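You operate a simulated robot arm through the tools that you are given. There is no shell and no other tool. Be economical: measure what you need, move in short steps, check, and stop when the job is done.

Carry out the task below with a simulated robot arm. There is one attempt and no reset: what you move stays moved.

TASK
Load roll 72 into the tape feeder and feed one 9 cm strip.
Fine: lay the square cover on the long mat meanwhile; it goes back over the roll before feeding.

It is judged by the outcome, as a careful person would: the job done as asked, and still so three seconds after it is handed in. It fails if anything else is knocked over, pushed out of place, dropped, spilled or broken.

THE ROBOT
A 6-joint arm with a two-finger parallel gripper, fixed in place. Base frame: the origin is at the foot of the arm, x ahead of it, y to its left, z up; the work surface is at about z = 0.004. Lengths are in m, angles in degrees, forces in N, time in s.
With the tool pointing down near the work surface it reaches from about 0.14 to 0.58 m from the base axis. Its first joint turns from -66.0 to 66.0 degrees. Payload 2.1 kg.
Tool frame: the origin (TCP) lies between the finger pads and is the grasp point; the fingertips stand 0.03 m ahead of it; z points along the fingers, y is the line along which they close. The gripper opens to 0.094 m. The fingers are 0.028 m wide and 0.01 m thick; the gripper's body (0.05 by 0.096 m) begins 0.055 m behind the TCP.
Orientation is told as [roll, pitch, yaw] about the base's x, y, z axes, in that order, counted from this pose: with the fingers straight down and closing along the base's y, the tool's x points along the base's -x, its y along +y and its z along -z.

THE INTERFACE
- The arm moves only by the tool drive_tool. Its argument "deltas" is a list that holds one entry, the list of rows, each a list of 7 numbers: the shift along the tool's x, y, z in m, then the turn, a rotation vector about the tool's x, y, z in degrees, then the opening, from 0 (shut) to 1 (fully open). In form: [[[dx, dy, dz, ax, ay, az, claw], ...]]. A call has 1 to 8 rows; each row is the pose to reach, as a shift and turn from the pose commanded when the call began, along the tool's axes at that moment. A row lasts 0.2 s, in which the tool goes at most 0.05 m and 8.6 degrees; a call with a longer step from one row to the next is refused whole, and so is a gripper value outside its range. A pose out of reach is approached as far as the arm can. The call stops where the force on the tool passes 70 N (or 10 N more than at its start, if that is more) or the arm is blocked; 0.2 s more then pass. The fingers move at their own pace (about 0.072 m/s each) and stop on an object; they squeeze with about 24 N. The grip force told is the motor's: it shows also when the fingers shut on nothing. Time passes only in rows, and 0.2 s behind the last, so rows that repeat a pose let the fingers close. It gives the time, the measured TCP pose, the force on the tool (base axes), the opening and the grip force at its end, in the units of the frame above (readings bear some noise), and new pictures: "pictures" is both (left out), scene, wrist or none.
- Cameras (640 x 400 px; columns grow to the right, rows downward): "scene" is fixed at [0.0571, -0.3654, 0.484]; the picture's right is [0.75, -0.66, 0.00], its down [-0.39, -0.44, -0.81] and it looks along [0.54, 0.60, -0.59] (base axes); focal length 324 px, centre (320, 200). "wrist" rides on the gripper at [-0.037, 0, -0.058] in the tool frame; the picture's right is [0.00, -1.00, 0.00], its down [0.97, 0.00, -0.24] and it looks along [0.24, 0.00, 0.97] (tool axes); focal length 218 px, centre (320, 200).
- measure_at(camera, pixels): there is no depth. For up to 12 entries [column, row, z] of the newest picture of that camera ("zoom" is the newest enlarged one), the place [x, y] in the base frame at which the ray of that pixel passes the height z, good to about 0.002 m, but the place of the scene camera against the robot may be out by one fixed shift of up to 0.012 m in any direction. No time passes.
- enlarge(camera, box): a new picture of the part [left, top, right, bottom] of that camera's present view, enlarged. No time passes.
- close_job(): hands the job in; it is judged then, once.

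Work in short steps. Measure before you move; look again where a grasp or a placing could have gone wrong, and mend it. You have 80 turns and 120 pictures in all, the two below and enlarged ones among them. Open the gripper and draw the arm clear of the work before you hand the job in, unless the task says otherwise; then end with one line.

The tools are called after "Emit:" as a command line: name --argument value ..., lists and objects as JSON in quotes. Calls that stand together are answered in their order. drive_tool: Moves the arm, as the interface text tells. Its arguments: {"type":"object","properties":{"deltas":{"type":"array","items":{"type":"array","items":{"type":"array","items":{"type":"number"}}}},"pictures":{"type":"string","enum":["both","scene","wrist","none"]}},"required":["deltas"]} The other tools are called the same way: measure_at (camera, pixels) gives the place at which the rays of pixels pass given heights; enlarge (camera, box) takes an enlarged picture of a part of a camera's view; close_job () hands the job in.

At the start:

```text
clock: 0.0
position: [0.3385, -0.1638, 0.298]
tool_rot: [-0.1, 0.0, 0.0]
ft_force: [0.4, -0.3, 0.1]
width: 0.0941
grip_force: 0.1
```

scene: 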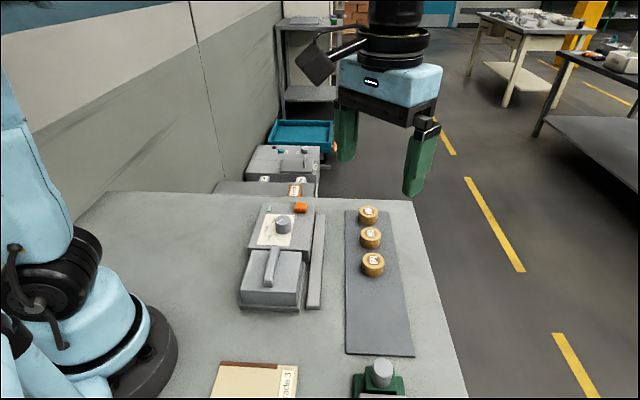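
wrist: 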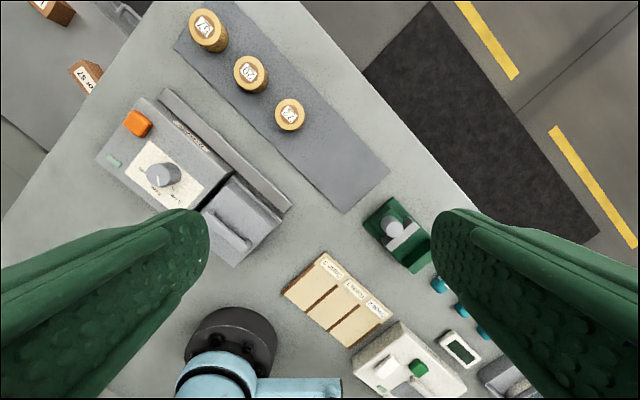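

The wrist view shows the feeder (about 190,170), three rolls on the long mat, and other devices. I'll enlarge to read the labels.

Emit:
enlarge --camera "wrist" --box '[170, 0, 330, 140]'

Emit:
enlarge --camera "wrist" --box '[90, 80, 300, 270]'

Emit:
enlarge --camera "scene" --box '[220, 190, 420, 320]'

Emit:
enlarge --camera "wrist" --box '[270, 180, 530, 400]'

```text
2.86 times, centred on (250, 70) of wrist
```

zoom: 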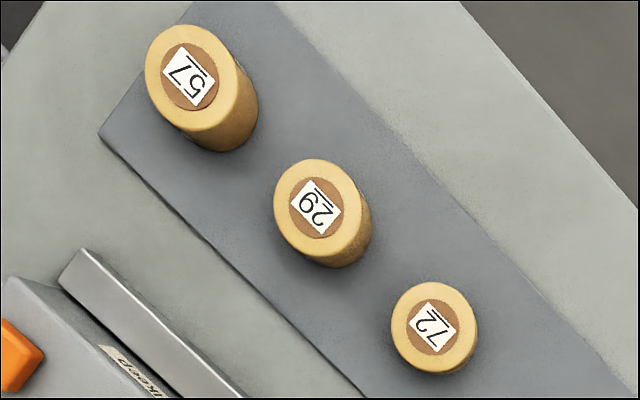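

```text
2.11 times, centred on (195, 175) of wrist
```

zoom: 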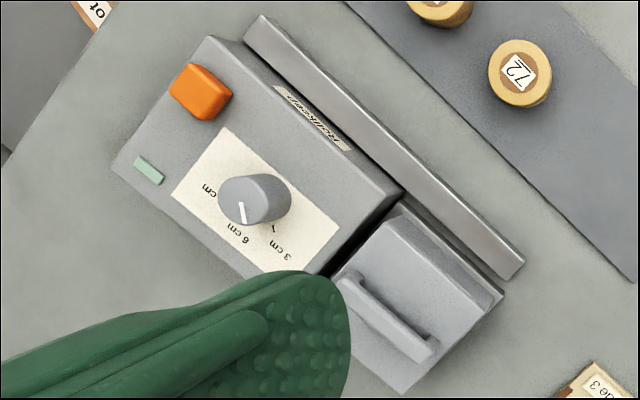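

```text
3.08 times, centred on (320, 255) of scene
```

zoom: 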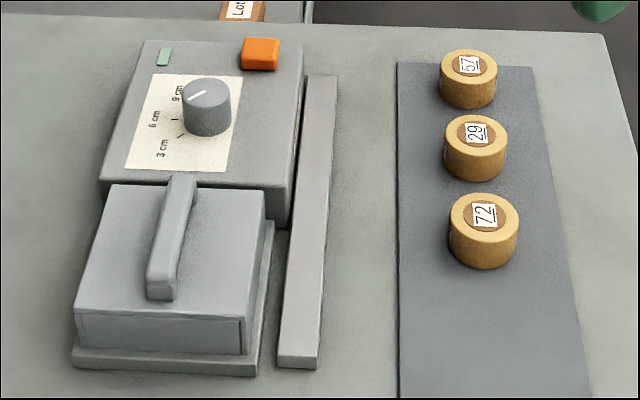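

```text
1.82 times, centred on (400, 290) of wrist
```

zoom: 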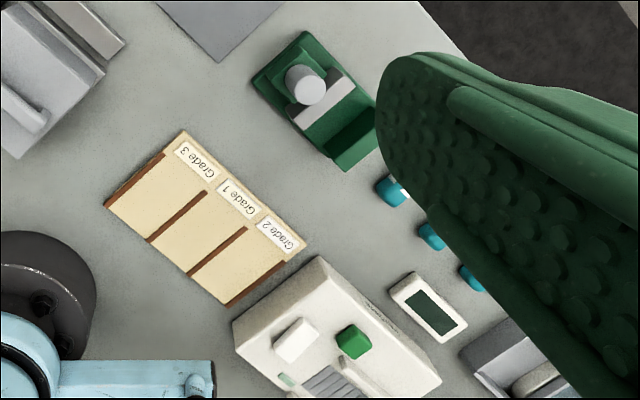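

Roll 72 is nearest, at wrist (290,113). The cover with its bar handle is at about (240,220), the dial at (163,173) and the orange button at (138,122). Next I'll measure rough positions.

Emit:
measure_at --camera "wrist" --pixels '[[290, 113, 0.03], [163, 173, 0.06], [138, 122, 0.05], [206, 208, 0.06], [250, 246, 0.06], [234, 180, 0.04], [282, 225, 0.04], [235, 266, 0.04], [175, 50, 0.006], [230, 0, 0.006], [345, 212, 0.006], [388, 172, 0.006]]'

Emit:
measure_at --camera "scene" --pixels '[[371, 258, 0.03], [284, 218, 0.06], [301, 206, 0.05], [275, 247, 0.06], [268, 283, 0.06], [347, 356, 0.006], [414, 356, 0.006], [346, 211, 0.006], [387, 212, 0.006]]'

```text
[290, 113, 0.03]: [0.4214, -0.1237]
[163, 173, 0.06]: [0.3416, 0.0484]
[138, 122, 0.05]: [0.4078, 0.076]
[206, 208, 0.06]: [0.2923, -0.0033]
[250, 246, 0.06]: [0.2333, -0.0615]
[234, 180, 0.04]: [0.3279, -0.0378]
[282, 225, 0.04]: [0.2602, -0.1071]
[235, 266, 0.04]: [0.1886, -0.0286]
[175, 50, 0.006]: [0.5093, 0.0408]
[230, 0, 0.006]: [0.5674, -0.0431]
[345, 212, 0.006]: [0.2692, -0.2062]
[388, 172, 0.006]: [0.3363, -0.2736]
```

```text
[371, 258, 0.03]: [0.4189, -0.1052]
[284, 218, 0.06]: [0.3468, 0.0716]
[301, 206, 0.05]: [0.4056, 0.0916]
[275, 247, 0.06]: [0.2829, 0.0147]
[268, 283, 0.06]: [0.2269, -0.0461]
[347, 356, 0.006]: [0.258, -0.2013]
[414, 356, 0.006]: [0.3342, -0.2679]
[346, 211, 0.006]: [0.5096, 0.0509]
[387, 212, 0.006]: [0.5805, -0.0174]
```

The feeder axes lie at about 45° to the base. I'll turn the tool to yaw 45° and hover over the feeder for a second view.

Emit:
drive_tool --deltas '[[[0.008, 0.027, 0.008, 0, 0, -7.5, 1], [0.016, 0.054, 0.016, 0, 0, -15, 1], [0.024, 0.081, 0.024, 0, 0, -22.5, 1], [0.032, 0.108, 0.032, 0, 0, -30, 1], [0.04, 0.136, 0.04, 0, 0, -37.5, 1], [0.0485, 0.164, 0.048, 0, 0, -45, 1], [0.0485, 0.164, 0.048, 0, 0, -45, 1]]]'

```text
clock: 1.6
position: [0.2905, -0.0001, 0.2492]
tool_rot: [-0.1, -0.1, 45.0]
ft_force: [0.2, -0.4, 0.0]
width: 0.0939
grip_force: 0.1
```

scene: 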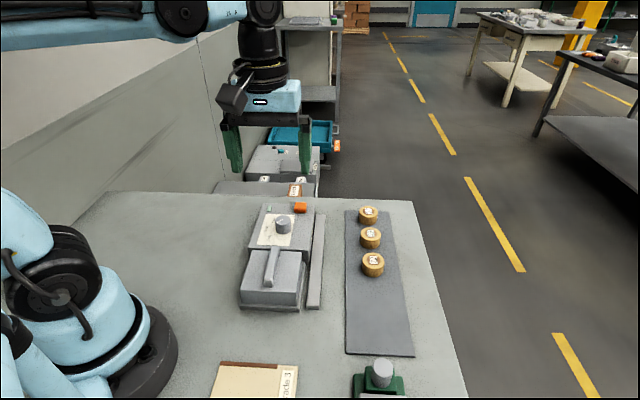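
wrist: 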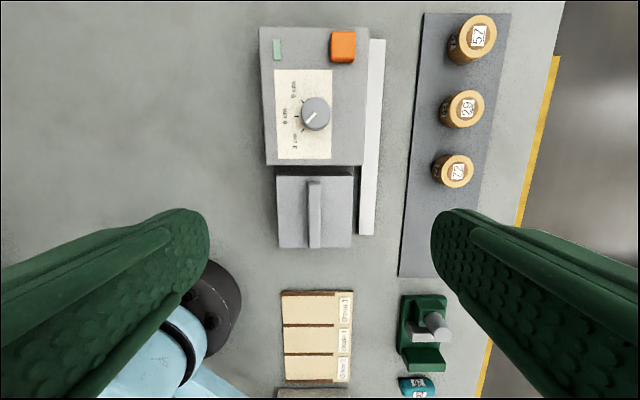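

Emit:
enlarge --camera "wrist" --box '[250, 15, 400, 165]'

Emit:
enlarge --camera "wrist" --box '[250, 150, 410, 260]'

Emit:
measure_at --camera "wrist" --pixels '[[316, 112, 0.06], [316, 112, 0.08], [315, 182, 0.06], [315, 246, 0.06], [315, 182, 0.08], [315, 246, 0.08], [456, 168, 0.03], [456, 168, 0.04], [343, 43, 0.05], [343, 43, 0.07], [403, 276, 0.006], [425, 13, 0.006]]'

```text
2.67 times, centred on (325, 90) of wrist
```

zoom: 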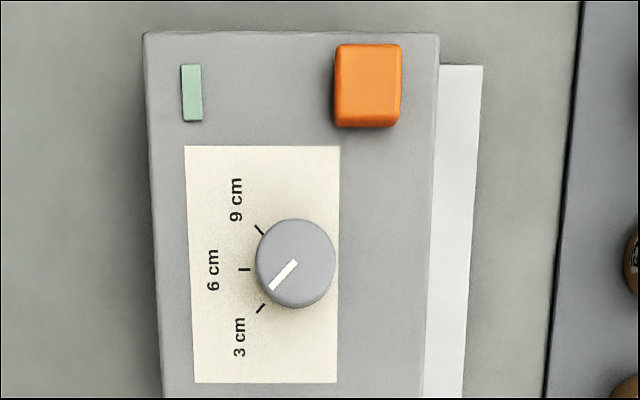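

```text
3.64 times, centred on (330, 205) of wrist
```

zoom: 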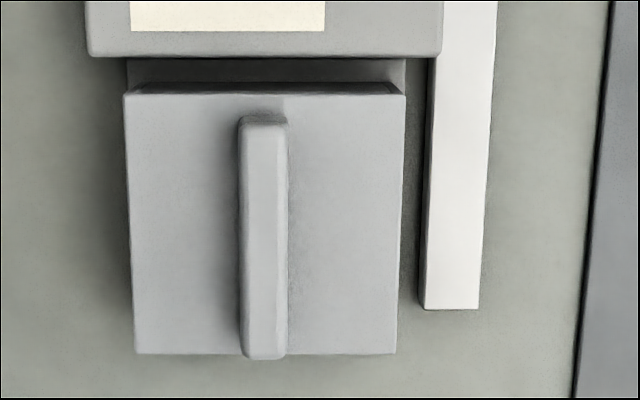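

```text
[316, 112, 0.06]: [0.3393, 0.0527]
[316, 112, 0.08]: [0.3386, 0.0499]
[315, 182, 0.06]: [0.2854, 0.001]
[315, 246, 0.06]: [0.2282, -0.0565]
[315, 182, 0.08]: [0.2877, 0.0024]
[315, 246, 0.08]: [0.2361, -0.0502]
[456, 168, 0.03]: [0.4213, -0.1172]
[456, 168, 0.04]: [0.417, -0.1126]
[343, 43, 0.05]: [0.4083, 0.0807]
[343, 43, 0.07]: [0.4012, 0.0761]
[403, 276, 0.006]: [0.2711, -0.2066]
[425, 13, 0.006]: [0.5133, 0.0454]
```

The dial points at 3 cm (lower-left in the wrist view), and 9 cm is about 90° clockwise from there. I estimate the knob top at (0.340, 0.053, ~0.053). I'll hover closer over it to refine that.

Emit:
drive_tool --deltas '[[[-0.036, 0.0015, 0.02, 0, 0, 0, 1], [-0.0726, 0.0033, 0.05, 0, 0, 0, 1], [-0.0726, 0.0033, 0.085, 0, 0, 0, 1], [-0.0726, 0.0033, 0.085, 0, 0, 0, 1]]]'

Emit:
enlarge --camera "wrist" --box '[210, 40, 430, 300]'

Emit:
enlarge --camera "scene" --box '[220, 180, 340, 320]'

```text
clock: 2.6
position: [0.3411, 0.0536, 0.1637]
tool_rot: [-0.2, 0.1, 45.0]
ft_force: [-0.3, -0.1, -0.2]
width: 0.094
grip_force: 0.0
```

scene: 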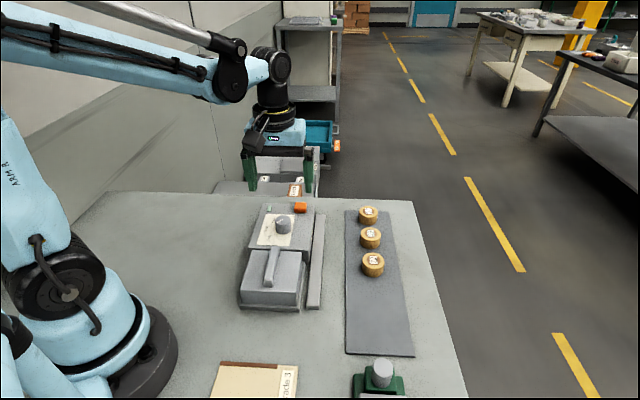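
wrist: 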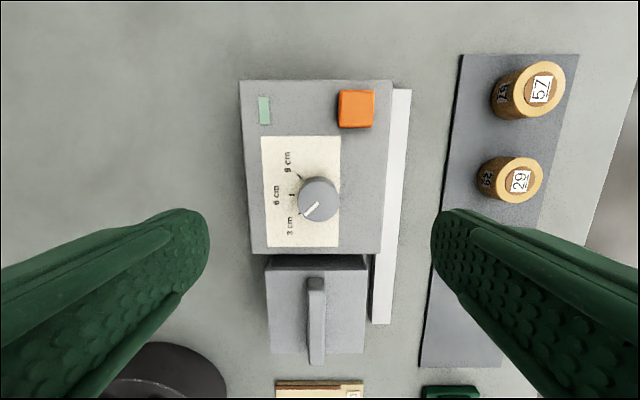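

```text
1.54 times, centred on (320, 170) of wrist
```

zoom: 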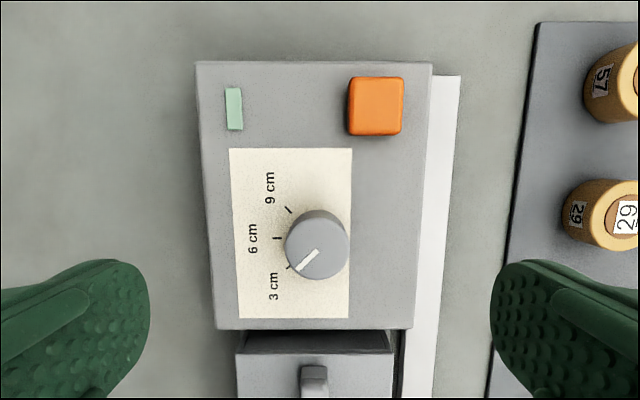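

```text
2.86 times, centred on (280, 250) of scene
```

zoom: 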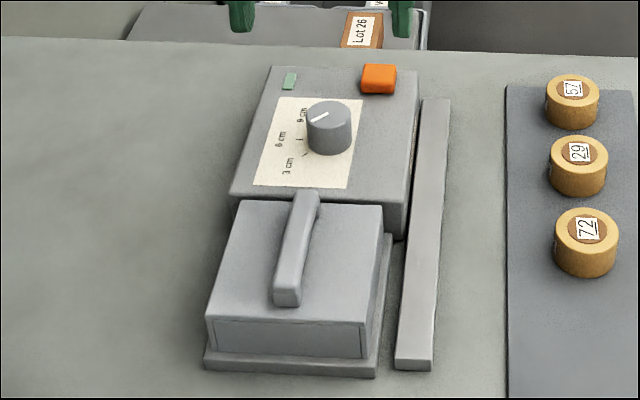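

Emit:
measure_at --camera "wrist" --pixels '[[318, 198, 0.05], [318, 198, 0.07], [316, 282, 0.05], [316, 282, 0.07], [357, 108, 0.05], [357, 108, 0.07], [240, 81, 0.04], [380, 254, 0.04], [252, 254, 0.04], [299, 198, 0.055], [337, 198, 0.055]]'

```text
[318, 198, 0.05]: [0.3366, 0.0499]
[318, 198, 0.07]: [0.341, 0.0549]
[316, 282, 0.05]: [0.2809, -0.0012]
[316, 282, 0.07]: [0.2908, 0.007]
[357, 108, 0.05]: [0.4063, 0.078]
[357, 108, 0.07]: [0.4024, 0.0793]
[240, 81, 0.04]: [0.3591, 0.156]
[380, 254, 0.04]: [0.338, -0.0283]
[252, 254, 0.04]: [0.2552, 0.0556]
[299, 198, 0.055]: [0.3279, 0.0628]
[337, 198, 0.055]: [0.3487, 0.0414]
```

The knob top is near z≈0.061 at (0.339, 0.0527), with a diameter of about 30 mm. I'll descend with the fingers partly open.

Emit:
drive_tool --deltas '[[[0.002, 0.0008, 0.03, 0, 0, 0, 0.6], [0.002, 0.0008, 0.06, 0, 0, 0, 0.6], [0.002, 0.0008, 0.078, 0, 0, 0, 0.6], [0.002, 0.0008, 0.087, 0, 0, 0, 0.6], [0.002, 0.0008, 0.087, 0, 0, 0, 0.6]]]'

Emit:
enlarge --camera "scene" --box '[220, 160, 340, 260]'

```text
clock: 3.8
position: [0.3395, 0.0516, 0.0776]
tool_rot: [-0.1, -0.1, 44.9]
ft_force: [-0.4, 0.2, -0.2]
width: 0.0566
grip_force: 0.0
```

scene: 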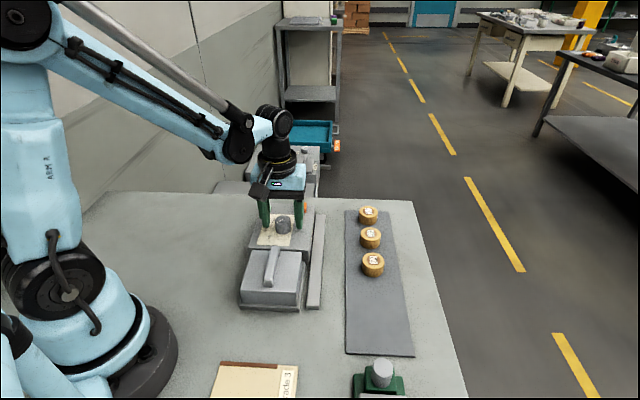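
wrist: 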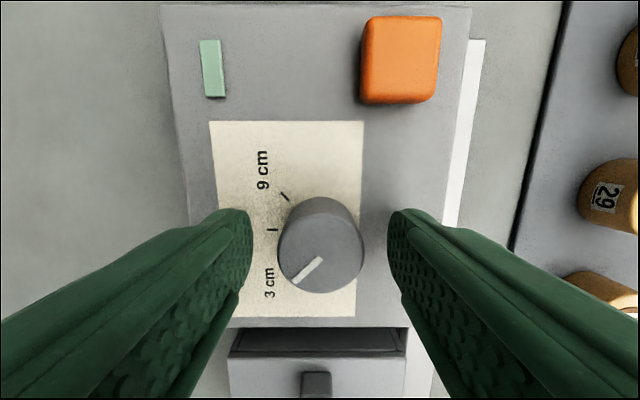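

```text
4.00 times, centred on (280, 210) of scene
```

zoom: 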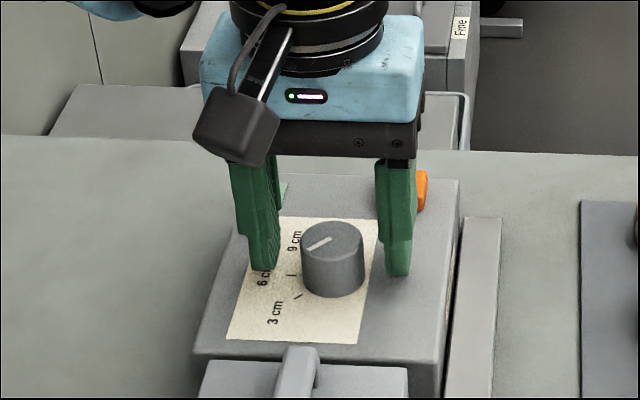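

Emit:
measure_at --camera "wrist" --pixels '[[321, 249, 0.06], [321, 249, 0.065], [321, 249, 0.055], [279, 249, 0.06], [364, 249, 0.06]]'

```text
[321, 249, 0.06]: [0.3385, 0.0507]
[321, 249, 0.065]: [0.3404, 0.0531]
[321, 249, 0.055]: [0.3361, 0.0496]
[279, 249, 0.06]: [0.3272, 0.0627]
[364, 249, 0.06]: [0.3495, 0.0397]
```

The fingers straddle the knob centrally. I'll lower 3 mm and close.

Emit:
drive_tool --deltas '[[[0.0005, 0, 0.003, 0, 0, 0, 0.6], [0.0005, 0, 0.003, 0, 0, 0, 0.3], [0.0005, 0, 0.003, 0, 0, 0, 0.0], [0.0005, 0, 0.003, 0, 0, 0, 0.0], [0.0005, 0, 0.003, 0, 0, 0, 0.0]]]' --pictures "none"

```text
clock: 5.0
position: [0.3371, 0.0528, 0.0751]
tool_rot: [-0.2, -0.1, 44.9]
ft_force: [5.5, -4.8, -9.6]
width: 0.0315
grip_force: 44.5
```

Gripped at 31.5 mm. I'll turn clockwise (positive about tool z), first 56°.

Emit:
drive_tool --deltas '[[[0, 0, 0, 0, 0, 8, 0], [0, 0, 0, 0, 0, 16, 0], [0, 0, 0, 0, 0, 24, 0], [0, 0, 0, 0, 0, 32, 0], [0, 0, 0, 0, 0, 40, 0], [0, 0, 0, 0, 0, 48, 0], [0, 0, 0, 0, 0, 56, 0]]]'

```text
clock: 6.6
position: [0.3376, 0.0524, 0.0754]
tool_rot: [0.0, -0.2, -11.2]
ft_force: [15.2, -7.9, 8.4]
width: 0.0315
grip_force: 45.4
```

scene: 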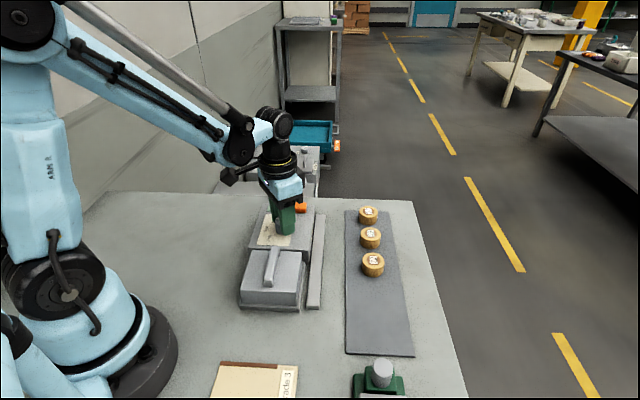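
wrist: 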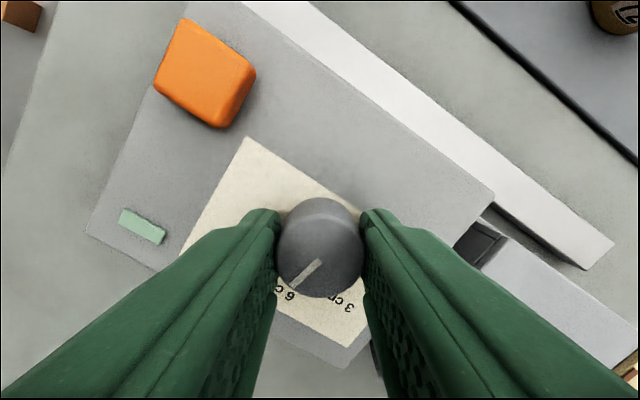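

The knob turns with the gripper. I'll turn the remaining 34° and then look.

Emit:
drive_tool --deltas '[[[-0.0008, 0, 0, 0, 0, 8, 0], [-0.0008, 0, 0, 0, 0, 16, 0], [-0.0008, 0, 0, 0, 0, 24, 0], [-0.0008, 0, 0, 0, 0, 31, 0], [-0.0008, 0, 0, 0, 0, 34, 0], [-0.0008, 0, 0, 0, 0, 34, 0]]]'

Emit:
enlarge --camera "wrist" --box '[220, 150, 420, 350]'

```text
clock: 8.0
position: [0.337, 0.0507, 0.0741]
tool_rot: [0.0, -0.2, -45.2]
ft_force: [5.4, -17.5, -4.3]
width: 0.0316
grip_force: 45.1
```

scene: 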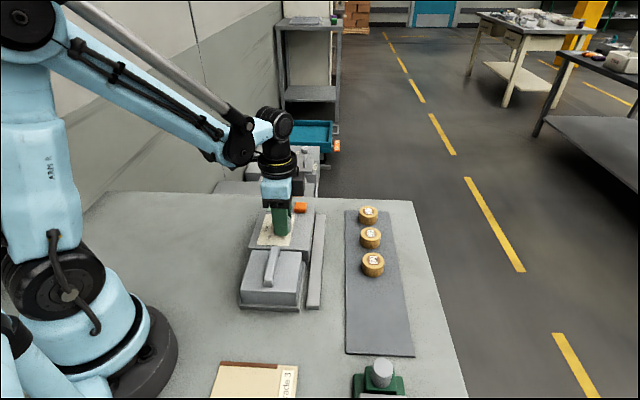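
wrist: 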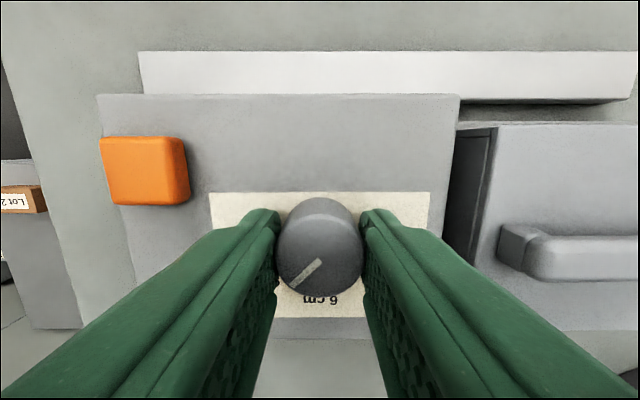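

```text
2.00 times, centred on (320, 250) of wrist
```

zoom: 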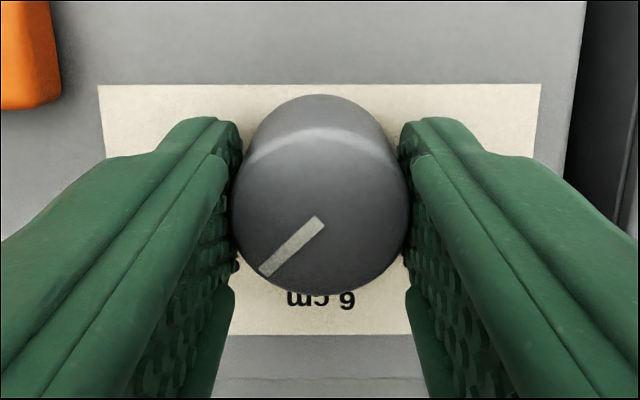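

The dial has turned 90°. I'll release, lift and verify.

Emit:
drive_tool --deltas '[[[0, 0, 0, 0, 0, 0, 0.6], [0, 0, 0, 0, 0, 0, 0.6], [0, 0, -0.03, 0, 0, 0, 0.6], [0, 0, -0.07, 0, 0, 0, 0.6], [0, 0, -0.09, 0, 0, 0, 0.6], [0, 0, -0.09, 0, 0, 0, 0.6]]]' --pictures "wrist"

Emit:
enlarge --camera "wrist" --box '[240, 120, 400, 280]'

```text
clock: 9.4
position: [0.3382, 0.052, 0.1656]
tool_rot: [0.1, 0.0, -45.0]
ft_force: [0.1, 0.8, -0.4]
width: 0.0564
grip_force: 0.0
```

wrist: 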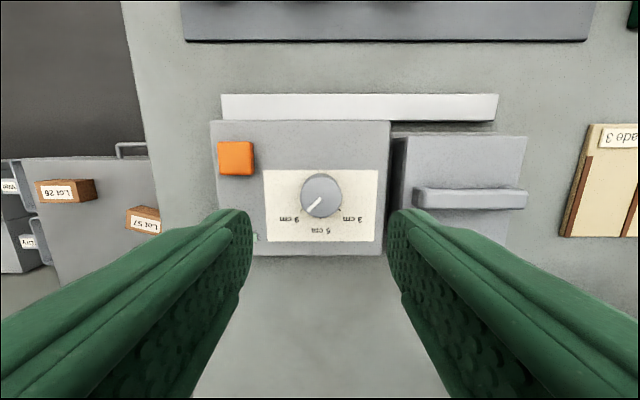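

```text
2.50 times, centred on (320, 200) of wrist
```

zoom: 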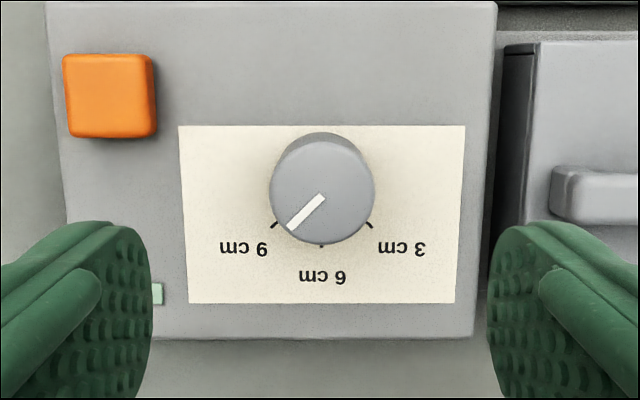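

The dial now reads 9 cm. Next I'll rotate back to yaw 45° and hover over the cover handle.

Emit:
drive_tool --deltas '[[[0, -0.015, -0.01, 0, 0, -8.5, 0.6], [0, -0.03, -0.01, 0, 0, -17, 0.6], [0, -0.045, -0.01, 0, 0, -25.5, 0.6], [0, -0.06, -0.01, 0, 0, -34, 0.6], [0, -0.075, -0.01, 0, 0, -42.5, 0.6], [0, -0.09, -0.01, 0, 0, -51, 0.6], [0.001, -0.105, -0.01, 0, 0, -59.5, 0.6], [0.002, -0.115, -0.01, 0, 0, -68, 0.6]]]' --pictures "none"

Emit:
drive_tool --deltas '[[[0, 0, 0.005, 0, 0, -8.5, 0.6], [0, 0, 0.01, 0, 0, -17, 0.6], [0, 0, 0.02, 0, 0, -22, 0.6], [0, 0, 0.02, 0, 0, -22, 0.6]]]'

```text
clock: 11.2
position: [0.2543, -0.0268, 0.1761]
tool_rot: [-0.1, 0.0, 23.1]
ft_force: [-0.4, 0.2, -0.5]
width: 0.0562
grip_force: 0.0
```

```text
clock: 12.2
position: [0.2548, -0.0272, 0.1557]
tool_rot: [-0.1, -0.1, 45.1]
ft_force: [0.1, 0.5, -0.9]
width: 0.0564
grip_force: 0.0
```

scene: 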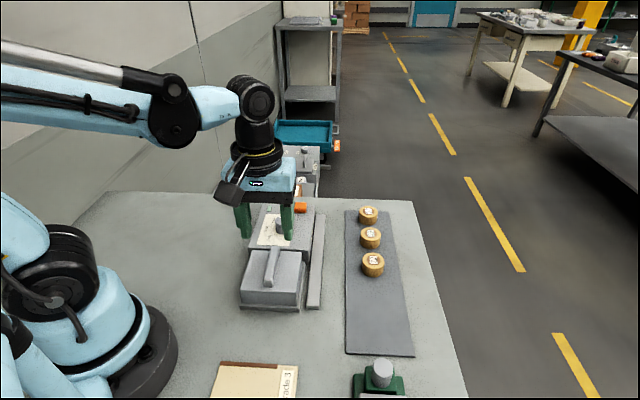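
wrist: 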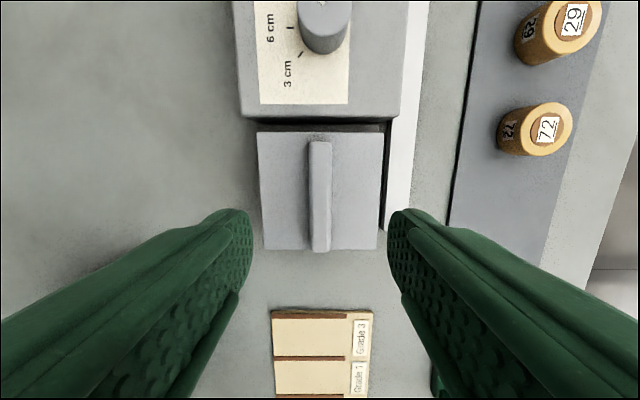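

Emit:
measure_at --camera "wrist" --pixels '[[320, 142, 0.055], [321, 250, 0.055], [320, 142, 0.065], [321, 250, 0.065], [257, 132, 0.04], [384, 132, 0.04], [377, 250, 0.04], [263, 250, 0.04], [548, 122, 0.035], [548, 122, 0.025]]'

Emit:
enlarge --camera "wrist" --box '[240, 110, 420, 270]'

```text
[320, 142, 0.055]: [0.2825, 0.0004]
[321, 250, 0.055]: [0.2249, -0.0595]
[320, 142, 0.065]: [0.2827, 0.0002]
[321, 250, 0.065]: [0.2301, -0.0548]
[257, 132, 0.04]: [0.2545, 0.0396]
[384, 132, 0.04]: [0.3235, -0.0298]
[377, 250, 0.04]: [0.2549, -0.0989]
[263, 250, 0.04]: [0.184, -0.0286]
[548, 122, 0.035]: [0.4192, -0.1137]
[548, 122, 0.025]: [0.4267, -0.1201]
```

```text
2.50 times, centred on (330, 190) of wrist
```

zoom: 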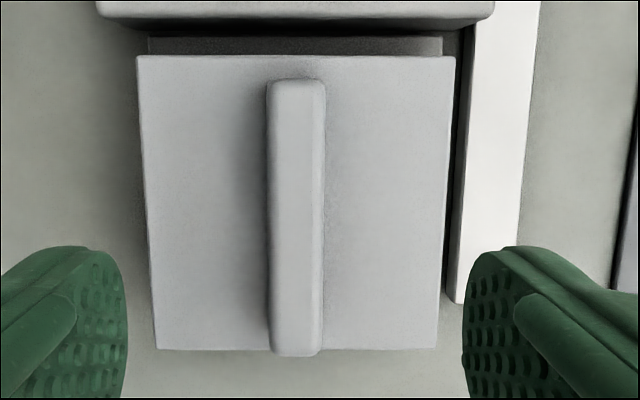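

Handle is centred near (0.254, -0.030) and the cover is about 0.097 m square. I'll descend around the handle.

Emit:
drive_tool --deltas '[[[0.0024, -0.0011, 0.03, 0, 0, 0, 0.6], [0.0024, -0.0011, 0.06, 0, 0, 0, 0.6], [0.0024, -0.0011, 0.077, 0, 0, 0, 0.5], [0.0024, -0.0011, 0.08, 0, 0, 0, 0.5]]]'

Emit:
enlarge --camera "scene" --box '[220, 210, 340, 320]'

```text
clock: 13.2
position: [0.2547, -0.0308, 0.0773]
tool_rot: [0.2, 0.3, 45.0]
ft_force: [-4.3, 0.1, 27.8]
width: 0.0468
grip_force: 0.0
stopped in row 4: the force on the tool passed its limit (the readings are from after the stop); the commanded pose is now the measured one
```

scene: 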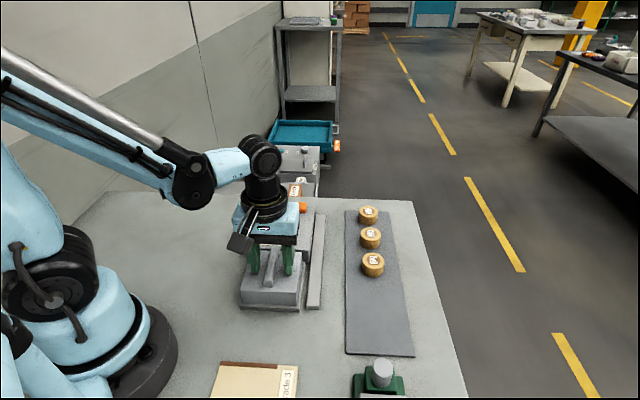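
wrist: 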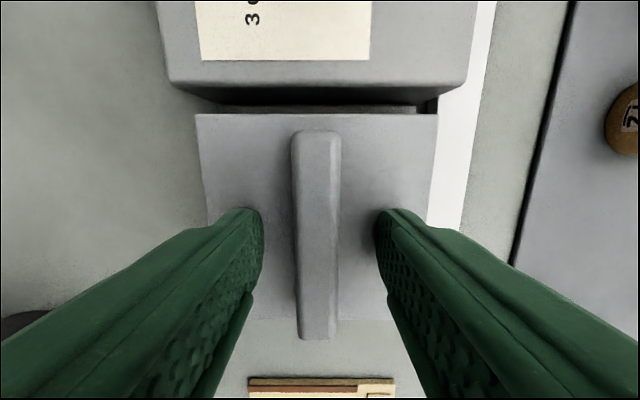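

```text
3.64 times, centred on (280, 265) of scene
```

zoom: 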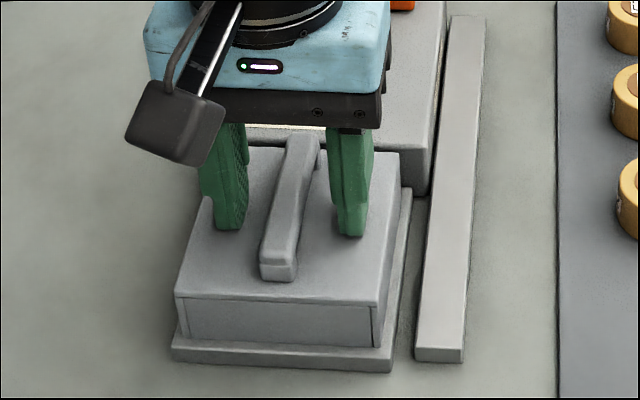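

The tips touched the cover top at z≈0.047. I'll back off 2 mm and close on the handle.

Emit:
drive_tool --deltas '[[[0, 0, -0.002, 0, 0, 0, 0.5], [0, 0, -0.002, 0, 0, 0, 0.2], [0, 0, -0.002, 0, 0, 0, 0], [0, 0, -0.002, 0, 0, 0, 0], [0, 0, -0.002, 0, 0, 0, 0]]]' --pictures "none"

```text
clock: 14.4
position: [0.2538, -0.0309, 0.0782]
tool_rot: [0.1, 0.2, 45.0]
ft_force: [1.3, 0.2, 0.8]
width: 0.0149
grip_force: 24.3
```

Gripped at 15 mm. I'll lift straight up in steps.

Emit:
drive_tool --deltas '[[[0, 0, -0.01, 0, 0, 0, 0], [0, 0, -0.03, 0, 0, 0, 0], [0, 0, -0.06, 0, 0, 0, 0], [0, 0, -0.09, 0, 0, 0, 0], [0, 0, -0.12, 0, 0, 0, 0], [0, 0, -0.12, 0, 0, 0, 0]]]'

Emit:
enlarge --camera "scene" --box '[220, 150, 340, 320]'

```text
clock: 15.8
position: [0.255, -0.0301, 0.1985]
tool_rot: [0.2, 0.3, 45.0]
ft_force: [0.2, -0.7, -0.2]
width: 0.015
grip_force: 24.2
```

scene: 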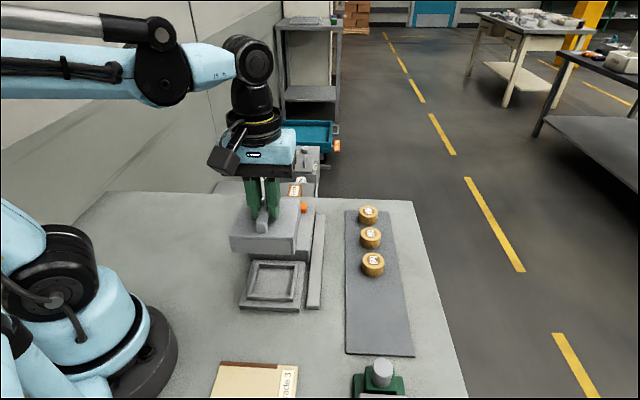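
wrist: 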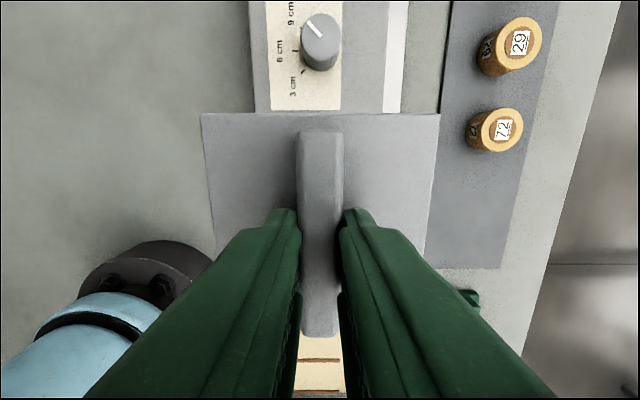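

```text
2.35 times, centred on (280, 235) of scene
```

zoom: 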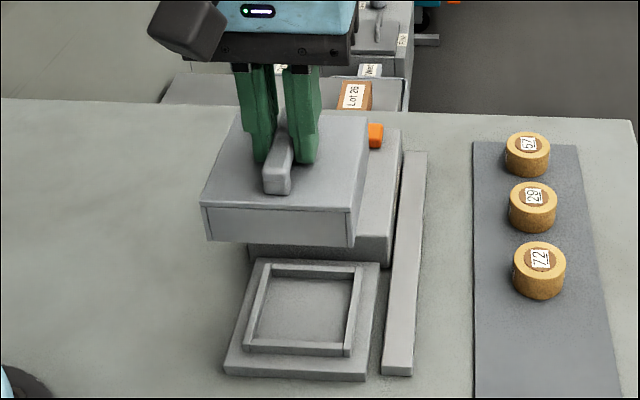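

The cover is held level. I'll carry it over the free end of the long mat (about u=0.11, w=0.383, i.e. (0.349, -0.193)).

Emit:
drive_tool --deltas '[[[0.01, -0.036, 0, 0, 0, 0, 0], [0.02, -0.072, 0, 0, 0, 0, 0], [0.03, -0.109, 0, 0, 0, 0, 0], [0.04, -0.146, 0, 0, 0, 0, 0], [0.0475, -0.1817, 0, 0, 0, 0, 0], [0.0475, -0.1817, 0, 0, 0, 0, 0]]]'

```text
clock: 17.2
position: [0.3479, -0.1929, 0.1985]
tool_rot: [0.1, 0.3, 45.0]
ft_force: [-0.3, -0.6, -0.1]
width: 0.0151
grip_force: 23.8
```

scene: 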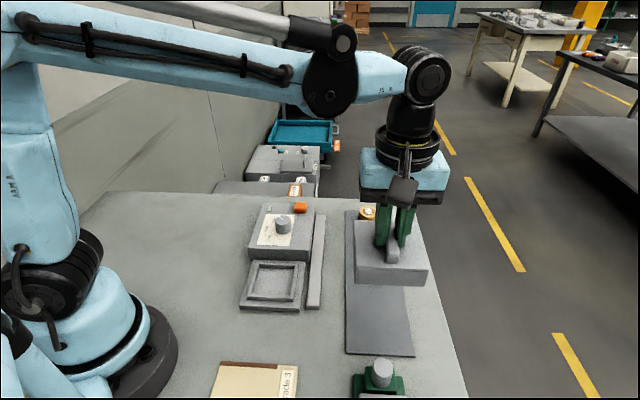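
wrist: 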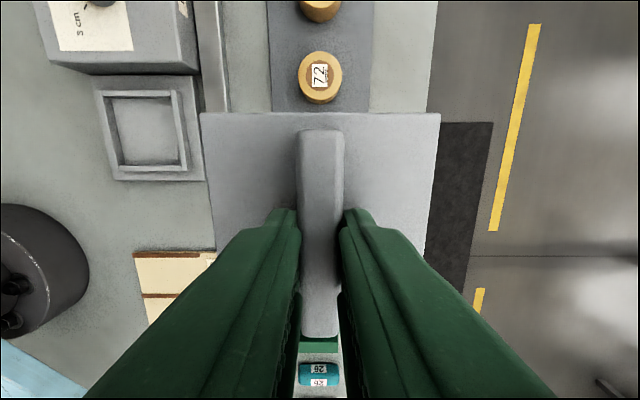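

Emit:
measure_at --camera "wrist" --pixels '[[320, 74, 0.03], [320, 74, 0.04], [271, 105, 0.006], [370, 105, 0.006], [298, 76, 0.035], [343, 76, 0.035], [148, 128, 0.01], [97, 78, 0.012], [205, 179, 0.012], [115, 181, 0.012], [106, 91, 0.02], [188, 165, 0.02]]'

Emit:
enlarge --camera "wrist" --box '[80, 50, 220, 200]'

```text
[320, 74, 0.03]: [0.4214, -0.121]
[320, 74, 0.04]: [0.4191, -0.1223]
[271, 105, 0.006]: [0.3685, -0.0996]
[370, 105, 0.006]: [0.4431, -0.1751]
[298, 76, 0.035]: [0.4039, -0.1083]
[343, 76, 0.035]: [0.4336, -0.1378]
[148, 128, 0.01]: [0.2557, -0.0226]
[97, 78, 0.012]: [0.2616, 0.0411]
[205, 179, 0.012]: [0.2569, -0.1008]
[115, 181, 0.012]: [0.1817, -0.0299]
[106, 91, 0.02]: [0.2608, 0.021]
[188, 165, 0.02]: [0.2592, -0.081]
```

```text
2.67 times, centred on (150, 125) of wrist
```

zoom: 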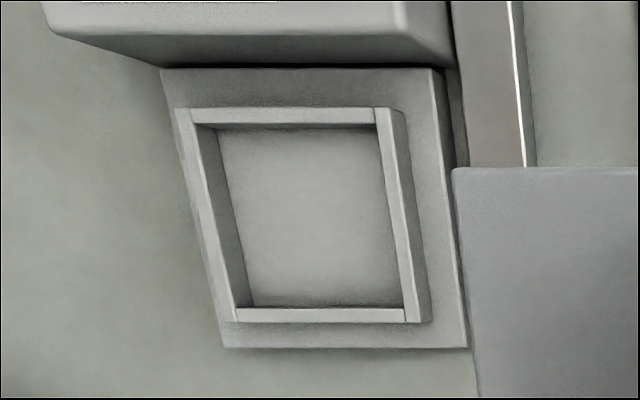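

The mat spans w 0.331–0.437, so the cover is centred and the roll is clear. I'll lower it, first to TCP z 0.082.

Emit:
drive_tool --deltas '[[[0, 0, 0.03, 0, 0, 0, 0], [0, 0, 0.06, 0, 0, 0, 0], [0, 0, 0.09, 0, 0, 0, 0], [0, 0, 0.11, 0, 0, 0, 0], [0, 0, 0.118, 0, 0, 0, 0], [0, 0, 0.118, 0, 0, 0, 0]]]' --pictures "scene"

Emit:
enlarge --camera "scene" --box '[320, 200, 440, 380]'

```text
clock: 18.6
position: [0.3482, -0.1919, 0.081]
tool_rot: [0.2, 0.3, 45.1]
ft_force: [-0.1, 0.6, -1.0]
width: 0.0148
grip_force: 23.5
```

scene: 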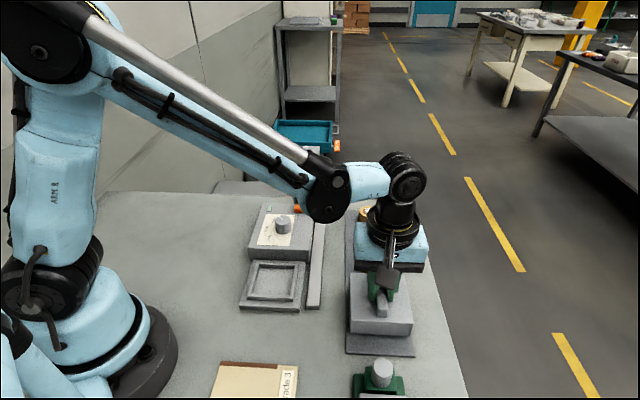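

```text
2.22 times, centred on (380, 290) of scene
```

zoom: 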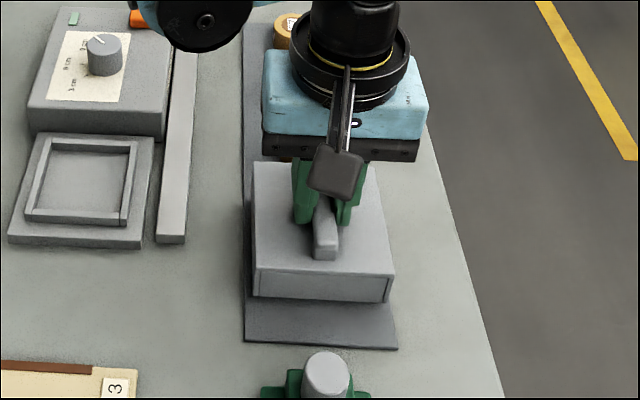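

Still clear of the mat, so I'll lower in small steps until the force shows contact.

Emit:
drive_tool --deltas '[[[0, 0, 0.003, 0, 0, 0, 0], [0, 0, 0.006, 0, 0, 0, 0]]]' --pictures "none"

Emit:
drive_tool --deltas '[[[0, 0, 0.002, 0, 0, 0, 0], [0, 0, 0.003, 0, 0, 0, 0]]]' --pictures "none"

```text
clock: 19.2
position: [0.3488, -0.1926, 0.0733]
tool_rot: [0.2, 0.3, 44.9]
ft_force: [-0.5, 0.1, 0.7]
width: 0.0151
grip_force: 23.6
```

```text
clock: 19.8
position: [0.3493, -0.1921, 0.0713]
tool_rot: [0.1, 0.3, 45.0]
ft_force: [-0.3, 0.3, 0.2]
width: 0.0148
grip_force: 23.9
```

Emit:
drive_tool --deltas '[[[0, 0, 0.002, 0, 0, 0, 0], [0, 0, 0.004, 0, 0, 0, 0]]]' --pictures "none"

Emit:
enlarge --camera "scene" --box '[320, 240, 440, 380]'

```text
clock: 20.4
position: [0.3485, -0.1927, 0.0688]
tool_rot: [0.3, 0.3, 45.1]
ft_force: [-4.8, 3.9, 67.2]
width: 0.0154
grip_force: 24.1
```

```text
2.86 times, centred on (380, 310) of scene
```

zoom: 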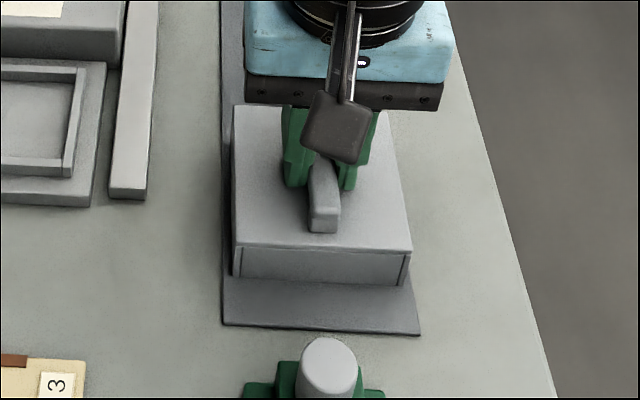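

Contact. I'll relax 2 mm, open, and lift away to above roll 72.

Emit:
drive_tool --deltas '[[[0, 0, -0.002, 0, 0, 0, 0], [0, 0, -0.002, 0, 0, 0, 0.4], [0, 0, -0.002, 0, 0, 0, 0.5], [0, 0, -0.025, 0, 0, 0, 0.5], [0, 0, -0.06, 0, 0, 0, 0.6], [-0.03, 0, -0.09, 0, 0, 0, 0.8], [-0.07, 0, -0.11, 0, 0, 0, 0.8], [-0.07, 0, -0.11, 0, 0, 0, 0.8]]]'

```text
clock: 22.2
position: [0.3987, -0.1426, 0.1774]
tool_rot: [0.1, 0.2, 45.0]
ft_force: [-0.1, -0.3, 0.0]
width: 0.0752
grip_force: 0.1
```

scene: 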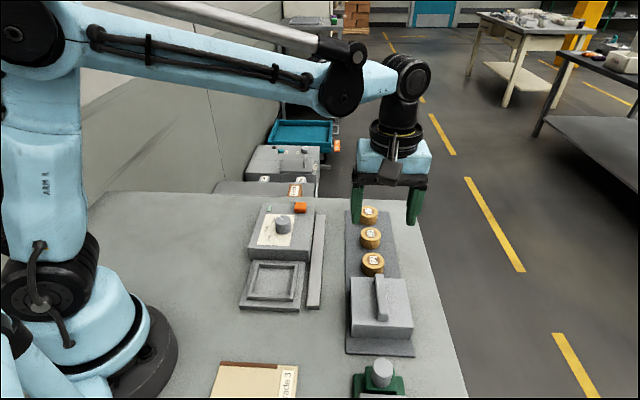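
wrist: 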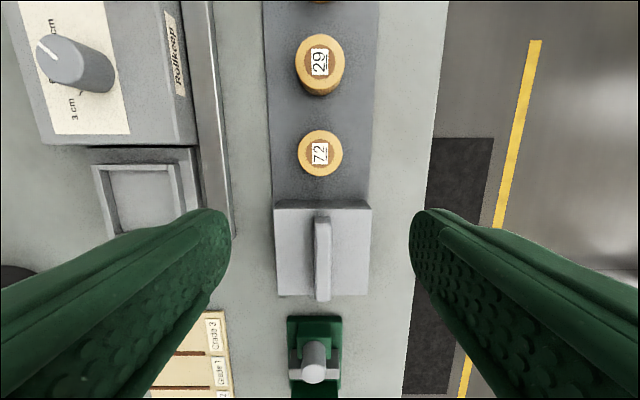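

The cover lies on the mat. Now I'll measure roll 72 (320,153) and the rim from here.

Emit:
measure_at --camera "wrist" --pixels '[[320, 152, 0.03], [320, 152, 0.04], [298, 152, 0.035], [343, 152, 0.035], [320, 130, 0.035], [320, 176, 0.035], [100, 166, 0.02], [196, 204, 0.02]]'

Emit:
enlarge --camera "scene" --box '[335, 190, 435, 360]'

```text
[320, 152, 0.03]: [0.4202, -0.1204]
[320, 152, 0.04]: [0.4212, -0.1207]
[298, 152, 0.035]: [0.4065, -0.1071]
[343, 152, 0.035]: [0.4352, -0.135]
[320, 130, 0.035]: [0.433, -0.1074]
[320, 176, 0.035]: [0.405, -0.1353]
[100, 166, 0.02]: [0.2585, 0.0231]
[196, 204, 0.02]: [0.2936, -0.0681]
```

```text
2.35 times, centred on (385, 275) of scene
```

zoom: 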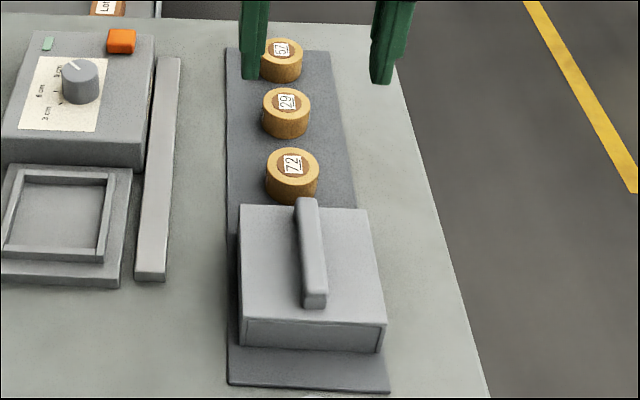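

Roll 72 is at (0.4206, -0.1206), about 40 mm across with its top near z 0.03. I'll grip its upper half (tips about 12 mm above the mat) so the fingers clear the rim later.

Emit:
drive_tool --deltas '[[[-0.031, 0, 0.03, 0, 0, 0, 0.7], [-0.031, 0, 0.07, 0, 0, 0, 0.7], [-0.031, 0, 0.105, 0, 0, 0, 0.7], [-0.031, 0, 0.12, 0, 0, 0, 0.7], [-0.031, 0, 0.12, 0, 0, 0, 0.7]]]'

Emit:
enlarge --camera "scene" --box '[325, 190, 445, 310]'

Emit:
measure_at --camera "wrist" --pixels '[[320, 261, 0.03]]'

```text
clock: 23.4
position: [0.4207, -0.1204, 0.0576]
tool_rot: [0.1, 0.3, 45.0]
ft_force: [0.3, 0.2, -0.6]
width: 0.066
grip_force: 0.1
```

scene: 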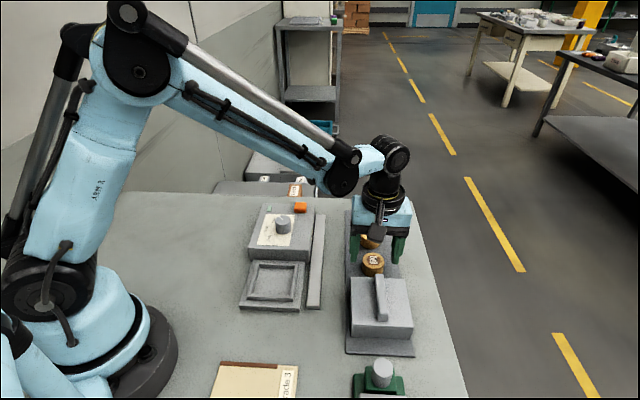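
wrist: 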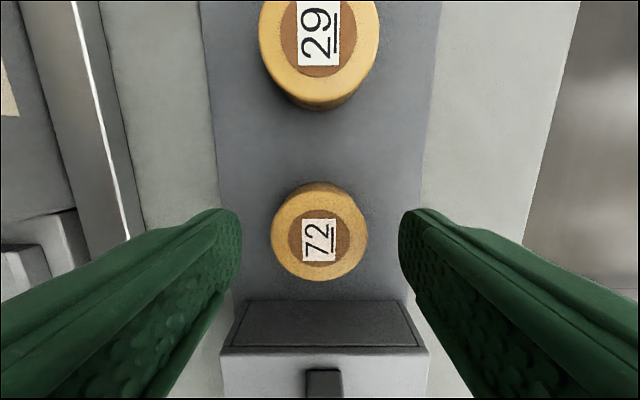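

```text
3.33 times, centred on (385, 250) of scene
```

zoom: 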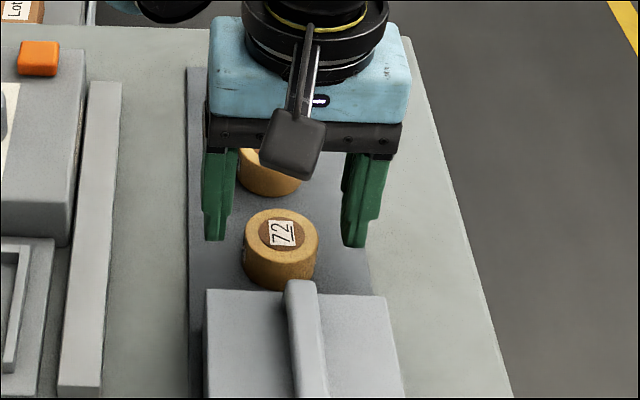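

```text
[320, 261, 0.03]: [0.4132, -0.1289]
```

Emit:
measure_at --camera "wrist" --pixels '[[320, 236, 0.03], [320, 236, 0.035], [320, 280, 0.03], [320, 280, 0.035], [272, 236, 0.03], [367, 236, 0.03], [320, 190, 0.03]]'

```text
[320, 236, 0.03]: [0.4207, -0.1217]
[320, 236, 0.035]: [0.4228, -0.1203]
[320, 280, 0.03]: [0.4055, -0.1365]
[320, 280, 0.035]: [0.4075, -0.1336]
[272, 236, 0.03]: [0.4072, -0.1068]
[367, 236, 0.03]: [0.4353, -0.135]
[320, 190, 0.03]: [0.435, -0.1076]
```

Centred. I'll lower 11 mm and close.

Emit:
drive_tool --deltas '[[[0, 0, 0.006, 0, 0, 0, 0.7], [0, 0, 0.011, 0, 0, 0, 0.7], [0, 0, 0.011, 0, 0, 0, 0.4], [0, 0, 0.011, 0, 0, 0, 0.3], [0, 0, 0.011, 0, 0, 0, 0.3], [0, 0, 0.011, 0, 0, 0, 0.3]]]' --pictures "none"

```text
clock: 24.8
position: [0.4198, -0.1212, 0.046]
tool_rot: [0.1, 0.3, 45.0]
ft_force: [0.5, -0.6, 0.3]
width: 0.0406
grip_force: 23.3
```

Emit:
drive_tool --deltas '[[[0, 0, -0.01, 0, 0, 0, 0.3], [0, 0, -0.04, 0, 0, 0, 0.3], [0, 0, -0.08, 0, 0, 0, 0.3], [0, 0, -0.115, 0, 0, 0, 0.3], [0, 0, -0.115, 0, 0, 0, 0.3]]]'

```text
clock: 26.0
position: [0.4194, -0.1204, 0.1607]
tool_rot: [0.1, 0.3, 45.0]
ft_force: [0.9, 0.4, -0.2]
width: 0.0401
grip_force: 24.1
```

scene: 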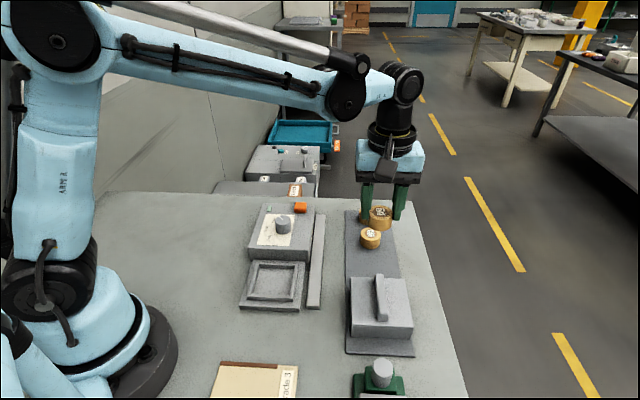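
wrist: 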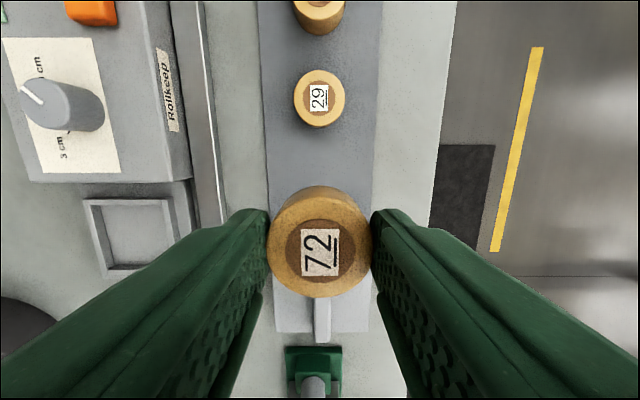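

Roll 72 is held. I'll carry it to hover over the rimmed seat.

Emit:
drive_tool --deltas '[[[0.01, 0.036, 0, 0, 0, 0, 0.3], [0.02, 0.072, 0, 0, 0, 0, 0.3], [0.03, 0.109, 0, 0, 0, 0, 0.3], [0.04, 0.146, 0, 0, 0, 0, 0.3], [0.0514, 0.1817, 0, 0, 0, 0, 0.3], [0.0514, 0.1817, 0, 0, 0, 0, 0.3]]]'

Emit:
enlarge --camera "scene" --box '[220, 180, 340, 320]'

```text
clock: 27.4
position: [0.2553, -0.0284, 0.1611]
tool_rot: [0.1, 0.2, 45.1]
ft_force: [0.6, 0.8, -1.0]
width: 0.0407
grip_force: 24.0
```

scene: 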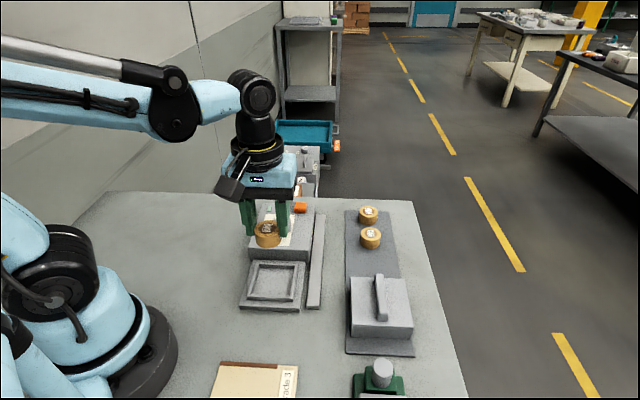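
wrist: 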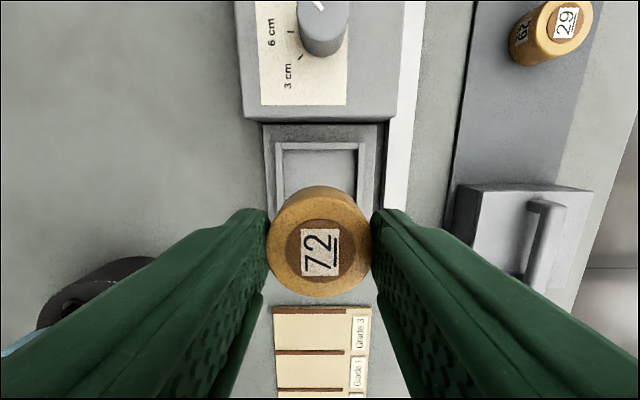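

```text
2.86 times, centred on (280, 250) of scene
```

zoom: 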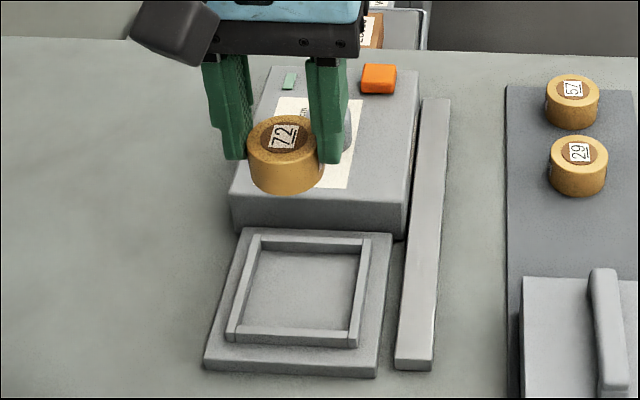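

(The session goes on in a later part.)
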